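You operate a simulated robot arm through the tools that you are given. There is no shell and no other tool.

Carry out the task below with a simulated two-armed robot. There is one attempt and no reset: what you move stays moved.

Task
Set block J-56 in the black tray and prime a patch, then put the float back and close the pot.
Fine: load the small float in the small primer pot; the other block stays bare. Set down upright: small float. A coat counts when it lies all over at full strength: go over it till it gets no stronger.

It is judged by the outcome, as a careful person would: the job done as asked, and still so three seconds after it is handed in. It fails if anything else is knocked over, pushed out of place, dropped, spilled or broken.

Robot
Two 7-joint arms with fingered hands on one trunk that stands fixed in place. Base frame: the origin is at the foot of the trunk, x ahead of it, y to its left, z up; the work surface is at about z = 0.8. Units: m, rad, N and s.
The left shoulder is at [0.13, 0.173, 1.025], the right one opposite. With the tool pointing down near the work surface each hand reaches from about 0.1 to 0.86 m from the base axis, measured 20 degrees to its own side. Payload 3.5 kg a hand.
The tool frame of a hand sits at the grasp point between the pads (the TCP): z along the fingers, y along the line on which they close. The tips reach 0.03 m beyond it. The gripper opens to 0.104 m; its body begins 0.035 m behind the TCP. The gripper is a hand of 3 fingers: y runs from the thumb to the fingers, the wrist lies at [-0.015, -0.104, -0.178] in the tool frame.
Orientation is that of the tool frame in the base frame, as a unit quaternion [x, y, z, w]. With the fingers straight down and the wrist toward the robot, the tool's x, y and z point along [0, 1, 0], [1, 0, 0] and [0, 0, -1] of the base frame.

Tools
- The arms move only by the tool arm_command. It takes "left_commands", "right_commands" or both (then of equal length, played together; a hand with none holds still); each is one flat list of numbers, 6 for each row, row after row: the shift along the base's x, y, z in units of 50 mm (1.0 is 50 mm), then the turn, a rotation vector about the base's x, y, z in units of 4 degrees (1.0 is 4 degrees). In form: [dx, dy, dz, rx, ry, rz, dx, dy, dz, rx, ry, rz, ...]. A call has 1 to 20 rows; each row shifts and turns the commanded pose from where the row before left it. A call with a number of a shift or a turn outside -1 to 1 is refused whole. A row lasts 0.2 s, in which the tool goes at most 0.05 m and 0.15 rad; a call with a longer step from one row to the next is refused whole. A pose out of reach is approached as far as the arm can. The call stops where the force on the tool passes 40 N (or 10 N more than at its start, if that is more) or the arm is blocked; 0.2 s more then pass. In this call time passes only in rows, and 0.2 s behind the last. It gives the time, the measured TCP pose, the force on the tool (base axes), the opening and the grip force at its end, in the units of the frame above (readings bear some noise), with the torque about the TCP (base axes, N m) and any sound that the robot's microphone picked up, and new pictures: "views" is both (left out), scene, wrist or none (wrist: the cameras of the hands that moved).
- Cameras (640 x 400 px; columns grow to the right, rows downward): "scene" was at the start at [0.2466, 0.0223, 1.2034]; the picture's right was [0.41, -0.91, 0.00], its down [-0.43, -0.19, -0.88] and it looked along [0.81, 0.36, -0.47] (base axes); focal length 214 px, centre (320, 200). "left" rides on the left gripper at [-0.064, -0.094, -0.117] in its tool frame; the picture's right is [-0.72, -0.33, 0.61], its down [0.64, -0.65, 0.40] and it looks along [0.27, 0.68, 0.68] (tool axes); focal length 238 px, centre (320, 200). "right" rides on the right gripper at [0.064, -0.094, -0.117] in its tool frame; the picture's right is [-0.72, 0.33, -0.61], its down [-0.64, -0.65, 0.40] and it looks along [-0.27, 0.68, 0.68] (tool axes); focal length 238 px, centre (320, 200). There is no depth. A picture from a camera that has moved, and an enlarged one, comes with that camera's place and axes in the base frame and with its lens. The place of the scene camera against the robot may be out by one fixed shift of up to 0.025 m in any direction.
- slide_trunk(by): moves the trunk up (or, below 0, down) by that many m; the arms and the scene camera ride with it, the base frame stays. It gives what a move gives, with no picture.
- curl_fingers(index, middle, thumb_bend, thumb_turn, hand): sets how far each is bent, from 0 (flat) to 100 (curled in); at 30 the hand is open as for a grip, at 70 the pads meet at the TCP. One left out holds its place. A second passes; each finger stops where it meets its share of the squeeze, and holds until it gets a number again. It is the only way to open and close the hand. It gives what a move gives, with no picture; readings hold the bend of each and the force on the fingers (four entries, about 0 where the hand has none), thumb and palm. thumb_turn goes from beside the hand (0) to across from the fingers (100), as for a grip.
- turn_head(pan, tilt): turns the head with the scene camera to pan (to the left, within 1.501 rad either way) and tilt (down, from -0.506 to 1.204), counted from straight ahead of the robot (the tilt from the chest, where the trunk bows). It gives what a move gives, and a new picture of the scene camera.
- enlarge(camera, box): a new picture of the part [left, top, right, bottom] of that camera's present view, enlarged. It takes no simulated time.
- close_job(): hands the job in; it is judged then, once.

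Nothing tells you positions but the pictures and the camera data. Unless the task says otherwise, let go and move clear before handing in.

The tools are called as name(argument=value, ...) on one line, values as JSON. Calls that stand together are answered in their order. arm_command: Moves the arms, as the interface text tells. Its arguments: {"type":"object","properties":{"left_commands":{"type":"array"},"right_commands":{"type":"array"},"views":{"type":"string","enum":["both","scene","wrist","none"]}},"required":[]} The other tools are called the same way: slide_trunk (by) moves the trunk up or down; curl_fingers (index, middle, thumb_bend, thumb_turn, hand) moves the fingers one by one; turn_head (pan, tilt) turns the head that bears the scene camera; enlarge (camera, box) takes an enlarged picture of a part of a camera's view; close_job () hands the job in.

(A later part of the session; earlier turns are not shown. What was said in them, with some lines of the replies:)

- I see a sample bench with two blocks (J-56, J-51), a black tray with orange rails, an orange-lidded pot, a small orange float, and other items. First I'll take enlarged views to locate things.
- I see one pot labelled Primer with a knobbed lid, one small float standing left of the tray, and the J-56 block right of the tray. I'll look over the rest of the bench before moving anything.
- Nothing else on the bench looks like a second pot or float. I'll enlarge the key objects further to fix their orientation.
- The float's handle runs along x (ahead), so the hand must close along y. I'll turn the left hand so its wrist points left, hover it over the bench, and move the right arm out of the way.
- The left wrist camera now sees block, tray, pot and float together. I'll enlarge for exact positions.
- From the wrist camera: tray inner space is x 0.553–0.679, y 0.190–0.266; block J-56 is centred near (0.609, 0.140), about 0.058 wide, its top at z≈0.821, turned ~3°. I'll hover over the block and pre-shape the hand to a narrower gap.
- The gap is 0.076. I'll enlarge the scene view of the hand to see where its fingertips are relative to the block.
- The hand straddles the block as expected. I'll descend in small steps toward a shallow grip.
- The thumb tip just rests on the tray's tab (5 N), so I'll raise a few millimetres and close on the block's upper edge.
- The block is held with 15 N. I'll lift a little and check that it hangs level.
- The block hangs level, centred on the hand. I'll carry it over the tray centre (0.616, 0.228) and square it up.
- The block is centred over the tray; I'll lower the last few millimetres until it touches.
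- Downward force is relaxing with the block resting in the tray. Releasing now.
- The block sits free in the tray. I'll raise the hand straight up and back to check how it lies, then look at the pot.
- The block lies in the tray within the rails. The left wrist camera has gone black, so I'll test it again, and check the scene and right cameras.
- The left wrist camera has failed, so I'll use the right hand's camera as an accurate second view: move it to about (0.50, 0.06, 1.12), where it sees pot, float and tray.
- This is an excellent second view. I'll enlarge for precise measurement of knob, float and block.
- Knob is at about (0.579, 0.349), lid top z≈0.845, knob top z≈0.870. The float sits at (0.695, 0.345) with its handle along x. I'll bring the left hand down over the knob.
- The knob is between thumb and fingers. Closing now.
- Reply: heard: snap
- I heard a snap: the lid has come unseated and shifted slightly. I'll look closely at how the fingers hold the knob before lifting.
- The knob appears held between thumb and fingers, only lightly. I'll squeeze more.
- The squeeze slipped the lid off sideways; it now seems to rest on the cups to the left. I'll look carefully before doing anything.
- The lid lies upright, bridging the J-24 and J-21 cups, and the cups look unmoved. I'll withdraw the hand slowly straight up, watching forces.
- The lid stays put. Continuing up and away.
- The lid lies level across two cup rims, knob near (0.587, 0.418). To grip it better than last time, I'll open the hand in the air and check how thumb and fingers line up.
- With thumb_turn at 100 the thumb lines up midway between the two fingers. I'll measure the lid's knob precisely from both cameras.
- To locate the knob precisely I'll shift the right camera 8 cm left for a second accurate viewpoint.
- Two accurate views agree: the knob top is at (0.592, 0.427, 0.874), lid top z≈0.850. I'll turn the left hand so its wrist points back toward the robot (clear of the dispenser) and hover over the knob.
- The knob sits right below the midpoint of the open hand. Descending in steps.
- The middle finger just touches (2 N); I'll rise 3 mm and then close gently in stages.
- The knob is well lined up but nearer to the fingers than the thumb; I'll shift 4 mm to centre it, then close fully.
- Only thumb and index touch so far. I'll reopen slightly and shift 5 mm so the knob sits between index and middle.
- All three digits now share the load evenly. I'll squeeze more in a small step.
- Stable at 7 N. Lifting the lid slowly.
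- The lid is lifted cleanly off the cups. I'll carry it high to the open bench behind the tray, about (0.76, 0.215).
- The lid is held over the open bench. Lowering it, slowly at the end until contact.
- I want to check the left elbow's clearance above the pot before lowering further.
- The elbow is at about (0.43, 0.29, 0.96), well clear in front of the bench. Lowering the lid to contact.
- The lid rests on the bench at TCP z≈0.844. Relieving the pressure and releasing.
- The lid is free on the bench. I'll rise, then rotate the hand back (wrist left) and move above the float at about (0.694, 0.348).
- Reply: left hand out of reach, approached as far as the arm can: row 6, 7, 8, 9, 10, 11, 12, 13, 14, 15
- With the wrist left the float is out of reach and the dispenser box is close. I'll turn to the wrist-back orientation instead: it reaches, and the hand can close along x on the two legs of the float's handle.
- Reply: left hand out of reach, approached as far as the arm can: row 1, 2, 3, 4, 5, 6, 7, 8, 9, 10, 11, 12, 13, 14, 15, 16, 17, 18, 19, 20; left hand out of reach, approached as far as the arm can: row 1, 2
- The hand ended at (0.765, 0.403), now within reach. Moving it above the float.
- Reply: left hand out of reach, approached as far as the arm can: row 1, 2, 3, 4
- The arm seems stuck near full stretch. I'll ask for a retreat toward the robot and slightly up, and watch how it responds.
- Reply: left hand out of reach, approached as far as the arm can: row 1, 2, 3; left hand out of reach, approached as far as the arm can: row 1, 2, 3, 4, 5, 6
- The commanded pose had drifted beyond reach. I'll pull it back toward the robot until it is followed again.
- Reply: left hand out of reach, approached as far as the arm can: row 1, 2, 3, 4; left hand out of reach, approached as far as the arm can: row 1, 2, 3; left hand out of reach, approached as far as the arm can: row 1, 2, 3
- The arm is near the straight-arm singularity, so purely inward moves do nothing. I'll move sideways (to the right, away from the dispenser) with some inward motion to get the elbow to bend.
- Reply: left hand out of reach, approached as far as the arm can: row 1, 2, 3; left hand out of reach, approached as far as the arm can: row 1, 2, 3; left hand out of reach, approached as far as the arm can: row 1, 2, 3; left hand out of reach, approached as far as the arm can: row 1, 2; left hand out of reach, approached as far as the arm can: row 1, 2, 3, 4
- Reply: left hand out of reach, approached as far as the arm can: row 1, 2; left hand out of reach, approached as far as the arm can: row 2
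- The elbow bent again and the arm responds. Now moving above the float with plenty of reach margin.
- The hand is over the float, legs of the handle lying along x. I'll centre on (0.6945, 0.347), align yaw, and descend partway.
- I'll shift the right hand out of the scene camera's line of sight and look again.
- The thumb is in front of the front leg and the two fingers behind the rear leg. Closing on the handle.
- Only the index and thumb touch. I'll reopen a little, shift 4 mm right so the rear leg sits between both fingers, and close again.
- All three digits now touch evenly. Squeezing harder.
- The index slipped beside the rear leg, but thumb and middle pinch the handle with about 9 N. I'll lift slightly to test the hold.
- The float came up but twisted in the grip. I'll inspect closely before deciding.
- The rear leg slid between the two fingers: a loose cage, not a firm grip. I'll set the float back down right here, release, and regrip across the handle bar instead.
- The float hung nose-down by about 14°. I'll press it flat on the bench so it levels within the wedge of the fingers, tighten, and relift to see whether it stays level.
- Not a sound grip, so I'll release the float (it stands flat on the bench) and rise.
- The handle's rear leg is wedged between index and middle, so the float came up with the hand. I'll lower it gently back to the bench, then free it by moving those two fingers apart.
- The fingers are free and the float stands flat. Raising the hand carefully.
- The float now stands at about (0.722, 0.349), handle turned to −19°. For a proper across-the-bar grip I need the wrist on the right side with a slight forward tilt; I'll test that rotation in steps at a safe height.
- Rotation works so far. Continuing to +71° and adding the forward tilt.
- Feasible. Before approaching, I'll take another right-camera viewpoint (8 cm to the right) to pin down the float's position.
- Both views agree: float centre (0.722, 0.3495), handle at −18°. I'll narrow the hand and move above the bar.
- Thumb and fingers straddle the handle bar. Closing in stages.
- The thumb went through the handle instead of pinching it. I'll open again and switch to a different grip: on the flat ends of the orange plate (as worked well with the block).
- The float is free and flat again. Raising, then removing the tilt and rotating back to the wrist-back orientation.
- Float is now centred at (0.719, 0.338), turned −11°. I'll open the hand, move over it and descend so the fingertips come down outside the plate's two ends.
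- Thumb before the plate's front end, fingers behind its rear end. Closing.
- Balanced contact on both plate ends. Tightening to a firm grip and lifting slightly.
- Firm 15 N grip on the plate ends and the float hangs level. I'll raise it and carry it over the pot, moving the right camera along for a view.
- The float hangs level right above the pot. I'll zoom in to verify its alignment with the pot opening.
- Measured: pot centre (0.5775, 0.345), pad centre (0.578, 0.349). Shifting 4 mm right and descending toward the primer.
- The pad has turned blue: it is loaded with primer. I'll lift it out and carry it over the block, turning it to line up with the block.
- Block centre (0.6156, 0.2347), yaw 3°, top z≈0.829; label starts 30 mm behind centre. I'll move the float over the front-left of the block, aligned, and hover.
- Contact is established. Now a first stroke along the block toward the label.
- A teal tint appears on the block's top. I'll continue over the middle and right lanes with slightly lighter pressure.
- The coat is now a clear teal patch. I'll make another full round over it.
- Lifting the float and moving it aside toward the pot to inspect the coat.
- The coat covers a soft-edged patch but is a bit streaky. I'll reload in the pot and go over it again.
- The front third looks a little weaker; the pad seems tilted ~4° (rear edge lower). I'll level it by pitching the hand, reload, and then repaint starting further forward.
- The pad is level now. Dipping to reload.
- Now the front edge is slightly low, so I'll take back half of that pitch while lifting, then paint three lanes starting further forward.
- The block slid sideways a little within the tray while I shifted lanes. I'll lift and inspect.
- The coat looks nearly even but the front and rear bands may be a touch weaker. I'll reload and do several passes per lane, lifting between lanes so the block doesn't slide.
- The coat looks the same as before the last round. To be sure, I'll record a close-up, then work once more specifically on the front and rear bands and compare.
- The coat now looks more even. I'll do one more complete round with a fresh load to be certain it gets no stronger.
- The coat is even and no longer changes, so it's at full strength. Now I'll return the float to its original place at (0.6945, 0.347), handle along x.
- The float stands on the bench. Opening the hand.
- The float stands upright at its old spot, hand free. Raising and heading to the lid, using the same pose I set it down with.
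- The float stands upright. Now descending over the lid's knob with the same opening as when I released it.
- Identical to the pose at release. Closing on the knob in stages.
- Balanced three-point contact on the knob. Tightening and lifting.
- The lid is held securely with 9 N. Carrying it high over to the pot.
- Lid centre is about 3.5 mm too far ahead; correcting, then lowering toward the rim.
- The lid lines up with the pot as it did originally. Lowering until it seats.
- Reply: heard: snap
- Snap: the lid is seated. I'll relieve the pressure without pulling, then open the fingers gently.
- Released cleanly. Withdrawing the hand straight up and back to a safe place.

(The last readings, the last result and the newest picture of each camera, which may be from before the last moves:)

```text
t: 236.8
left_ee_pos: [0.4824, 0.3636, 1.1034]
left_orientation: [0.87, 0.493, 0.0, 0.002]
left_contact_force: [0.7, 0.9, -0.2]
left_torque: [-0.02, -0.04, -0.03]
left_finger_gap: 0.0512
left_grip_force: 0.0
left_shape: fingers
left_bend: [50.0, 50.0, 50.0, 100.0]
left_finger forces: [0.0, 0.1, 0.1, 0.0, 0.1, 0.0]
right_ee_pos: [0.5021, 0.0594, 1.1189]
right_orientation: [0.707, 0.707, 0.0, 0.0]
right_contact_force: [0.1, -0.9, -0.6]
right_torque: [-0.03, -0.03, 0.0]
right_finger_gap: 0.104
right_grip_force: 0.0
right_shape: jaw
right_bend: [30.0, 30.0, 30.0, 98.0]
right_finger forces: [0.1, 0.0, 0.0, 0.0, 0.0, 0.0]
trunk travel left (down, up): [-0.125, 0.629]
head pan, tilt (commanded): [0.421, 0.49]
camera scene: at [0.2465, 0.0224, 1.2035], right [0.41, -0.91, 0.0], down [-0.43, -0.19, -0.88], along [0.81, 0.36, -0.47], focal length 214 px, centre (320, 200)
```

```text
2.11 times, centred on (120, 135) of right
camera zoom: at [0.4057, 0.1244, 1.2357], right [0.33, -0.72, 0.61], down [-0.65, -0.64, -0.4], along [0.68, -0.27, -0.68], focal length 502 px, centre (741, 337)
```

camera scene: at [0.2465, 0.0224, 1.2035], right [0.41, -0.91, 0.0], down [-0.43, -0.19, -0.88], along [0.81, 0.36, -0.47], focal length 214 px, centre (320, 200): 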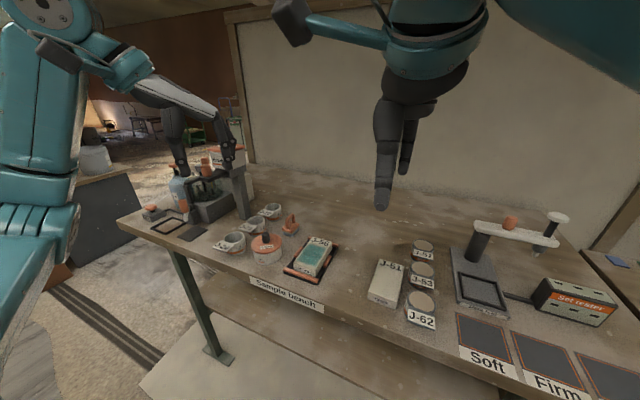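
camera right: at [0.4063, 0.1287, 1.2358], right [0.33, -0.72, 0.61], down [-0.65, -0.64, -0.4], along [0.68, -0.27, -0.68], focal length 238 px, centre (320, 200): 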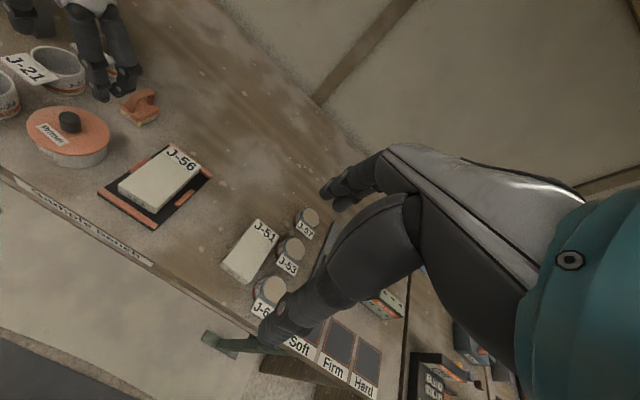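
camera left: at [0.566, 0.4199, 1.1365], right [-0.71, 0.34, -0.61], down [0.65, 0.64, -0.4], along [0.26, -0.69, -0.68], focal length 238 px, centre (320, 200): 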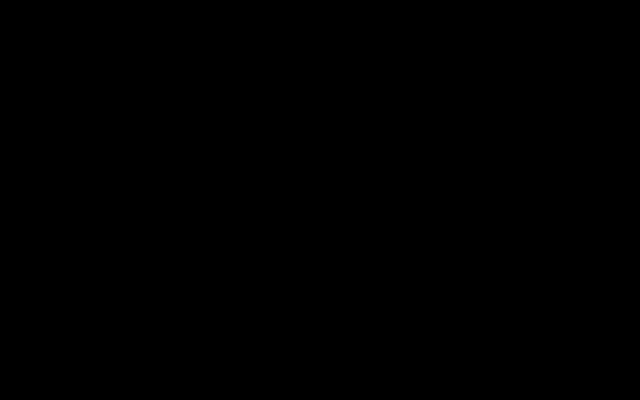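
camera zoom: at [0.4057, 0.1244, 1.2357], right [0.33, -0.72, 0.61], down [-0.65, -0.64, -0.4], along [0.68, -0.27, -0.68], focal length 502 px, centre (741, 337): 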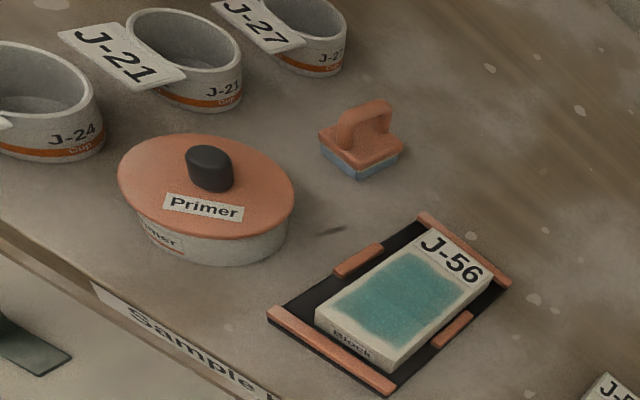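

All looks as it should: cups unmoved, pot closed, float upright, block in tray. I notice a small dark mark on the bench between pot and tray; let me look closer.

enlarge(camera="right", box=[90, 120, 170, 180])

enlarge(camera="scene", box=[265, 215, 315, 260])

enlarge(camera="scene", box=[290, 225, 345, 275])

enlarge(camera="right", box=[120, 130, 230, 230])

```text
6.67 times, centred on (130, 150) of right
camera zoom: at [0.4057, 0.1244, 1.2357], right [0.33, -0.72, 0.61], down [-0.65, -0.64, -0.4], along [0.68, -0.27, -0.68], focal length 1589 px, centre (1587, 533)
```

zoom: 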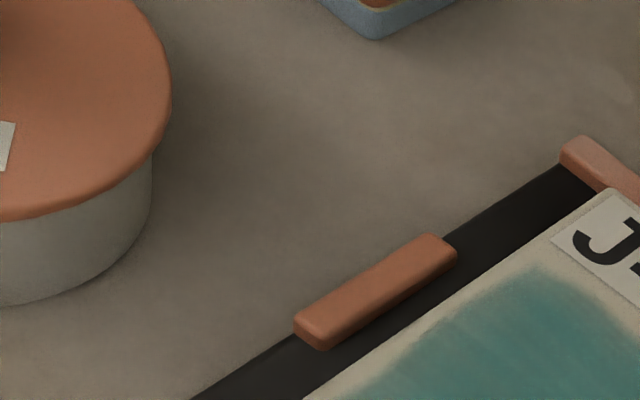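

```text
8.89 times, centred on (290, 238) of scene
camera zoom: at [0.2465, 0.0224, 1.2035], right [0.41, -0.91, 0.0], down [-0.43, -0.19, -0.88], along [0.81, 0.36, -0.47], focal length 1906 px, centre (587, -133)
```

zoom: 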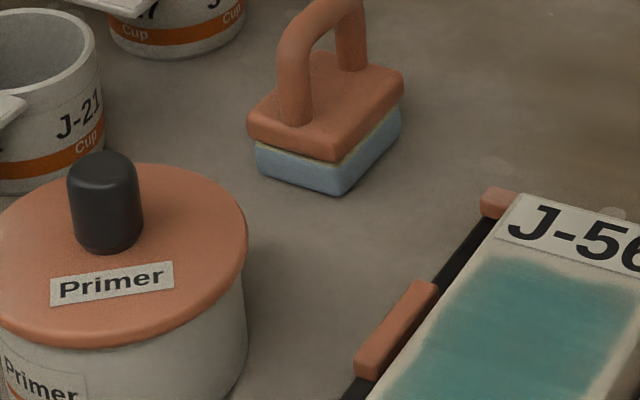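

```text
8.00 times, centred on (318, 250) of scene
camera zoom: at [0.2465, 0.0224, 1.2035], right [0.41, -0.91, 0.0], down [-0.43, -0.19, -0.88], along [0.81, 0.36, -0.47], focal length 1716 px, centre (340, -200)
```

zoom: 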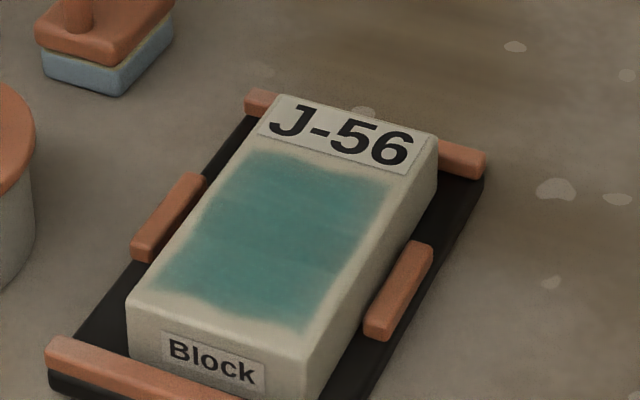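

```text
4.00 times, centred on (175, 180) of right
camera zoom: at [0.4057, 0.1244, 1.2357], right [0.33, -0.72, 0.61], down [-0.65, -0.64, -0.4], along [0.68, -0.27, -0.68], focal length 953 px, centre (900, 280)
```

zoom: 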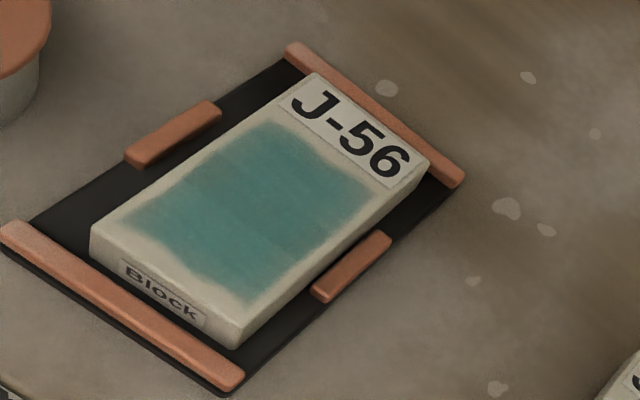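

No mark is there in the close-up. With the arm away, I'll check the coat's evenness once more in good light.

enlarge(camera="scene", box=[303, 240, 328, 265])

enlarge(camera="right", box=[130, 150, 185, 210])

```text
16.00 times, centred on (316, 252) of scene
camera zoom: at [0.2465, 0.0224, 1.2035], right [0.41, -0.91, 0.0], down [-0.43, -0.19, -0.88], along [0.81, 0.36, -0.47], focal length 3432 px, centre (392, -640)
```

zoom: 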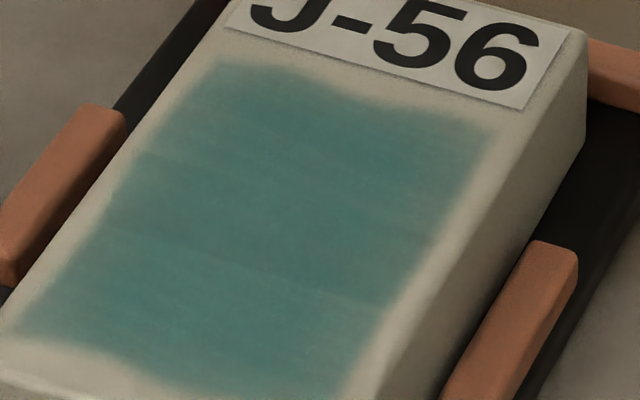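

```text
6.67 times, centred on (158, 180) of right
camera zoom: at [0.4057, 0.1244, 1.2357], right [0.33, -0.72, 0.61], down [-0.65, -0.64, -0.4], along [0.68, -0.27, -0.68], focal length 1589 px, centre (1403, 333)
```

zoom: 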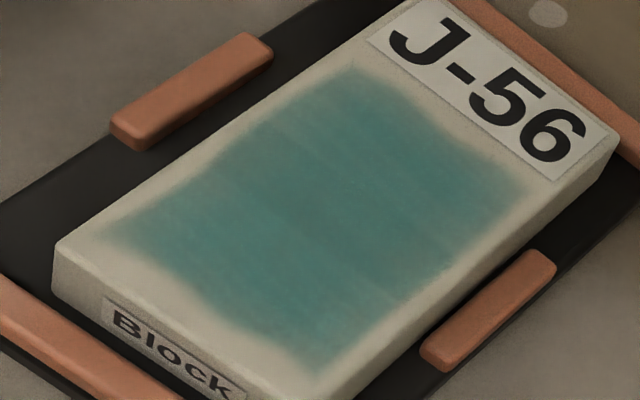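

The coat is even all over and did not change over the last rounds. I'll retract both hands well clear and take a last look before handing in.

arm_command(left_commands=[-0.2, 0.1, 0.3, 0, 0, 0, -0.3, 0.1, 0.3, 0, 0, 0, -0.3, 0.1, 0.3, 0, 0, 0, -0.3, 0.1, 0.3, 0, 0, 0, -0.2, 0.1, 0.3, 0, 0, 0, 0, 0, 0, 0, 0, 0], right_commands=[-0.2, -0.8, 0.1, 0, 0, 0, -0.3, -0.8, 0.2, 0, 0, 0, -0.3, -0.8, 0.2, 0, 0, 0, -0.3, -0.8, 0.2, 0, 0, 0, -0.3, -0.8, 0.1, 0, 0, 0, -0.2, -0.8, 0, 0, 0, 0], views="scene")

enlarge(camera="scene", box=[190, 180, 450, 340])

```text
t: 238.2
left_ee_pos: [0.4142, 0.3861, 1.1798]
left_orientation: [0.87, 0.494, 0.0, 0.002]
left_contact_force: [0.2, 0.2, 0.2]
left_torque: [0.04, -0.02, 0.01]
left_finger_gap: 0.0512
left_grip_force: 0.1
left_shape: fingers
left_bend: [50.0, 50.0, 50.0, 100.0]
left_finger forces: [0.0, 0.0, 0.0, 0.0, 0.0, 0.0]
right_ee_pos: [0.42, -0.1844, 1.157]
right_orientation: [0.706, 0.708, -0.001, 0.0]
right_contact_force: [-0.4, 0.2, -0.7]
right_torque: [0.04, -0.03, -0.02]
right_finger_gap: 0.1039
right_grip_force: 0.0
right_shape: jaw
right_bend: [30.0, 30.0, 30.0, 98.0]
right_finger forces: [0.0, 0.1, 0.0, 0.0, 0.0, 0.0]
trunk travel left (down, up): [-0.125, 0.629]
head pan, tilt (commanded): [0.421, 0.49]
camera scene: at [0.2465, 0.0219, 1.2035], right [0.41, -0.91, 0.0], down [-0.43, -0.19, -0.88], along [0.81, 0.36, -0.47], focal length 214 px, centre (320, 200)
```

scene: 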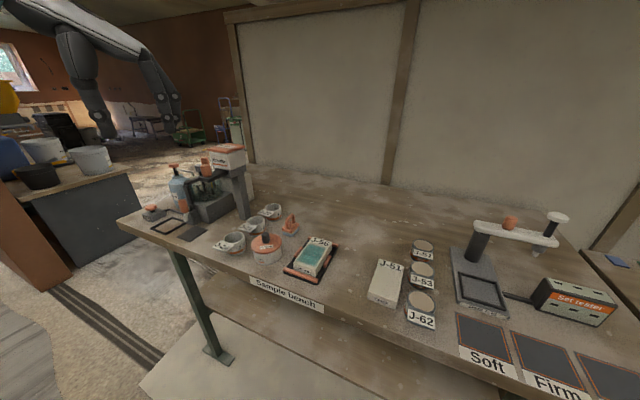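

```text
2.46 times, centred on (320, 260) of scene
camera zoom: at [0.2465, 0.0219, 1.2035], right [0.41, -0.91, 0.0], down [-0.43, -0.19, -0.88], along [0.81, 0.36, -0.47], focal length 528 px, centre (320, 52)
```

zoom: 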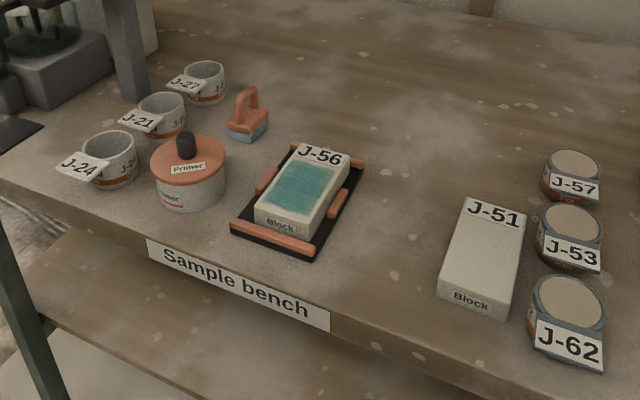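

Block J-56 sits in the black tray with its patch primed. The pot is closed, the float stands upright at its old spot, J-51 is bare, and everything else is where it was. Both hands are clear, so I'm handing the job in.

close_job()

```text
The job is handed in.
```

The job is handed in. Block J-56 is in the black tray with its patch primed, the float is back at its old spot and upright, and the pot is closed.

- **Coat:** I reloaded the float four times after the first dip and went over the patch until it stopped looking any stronger. It covers the whole patch. Up close, three faint bands remain, and they did not change over the last rounds. I judged this by eye from the cameras, not by measurement.
- **Lid:** On my first try the lid slipped out of the fingers. It landed upright across the rims of cups J-24 and J-21. The cups looked unmoved. I lifted it off, set it on the bench while I worked, and pressed it back onto the pot at the end, when it snapped shut.
- **Float:** It took several tries to get a firm hold before loading. It was shifted a few centimetres along the bench and briefly picked up by accident, but it did not fall. It ended within about a centimetre of where it started, with primer still on its pad.
- **Rest of the bench:** J-51 is bare. I saw no spills, and everything else looks where it was.

The left hand's camera went black partway through. From then on I worked from the head camera and the right hand's camera.
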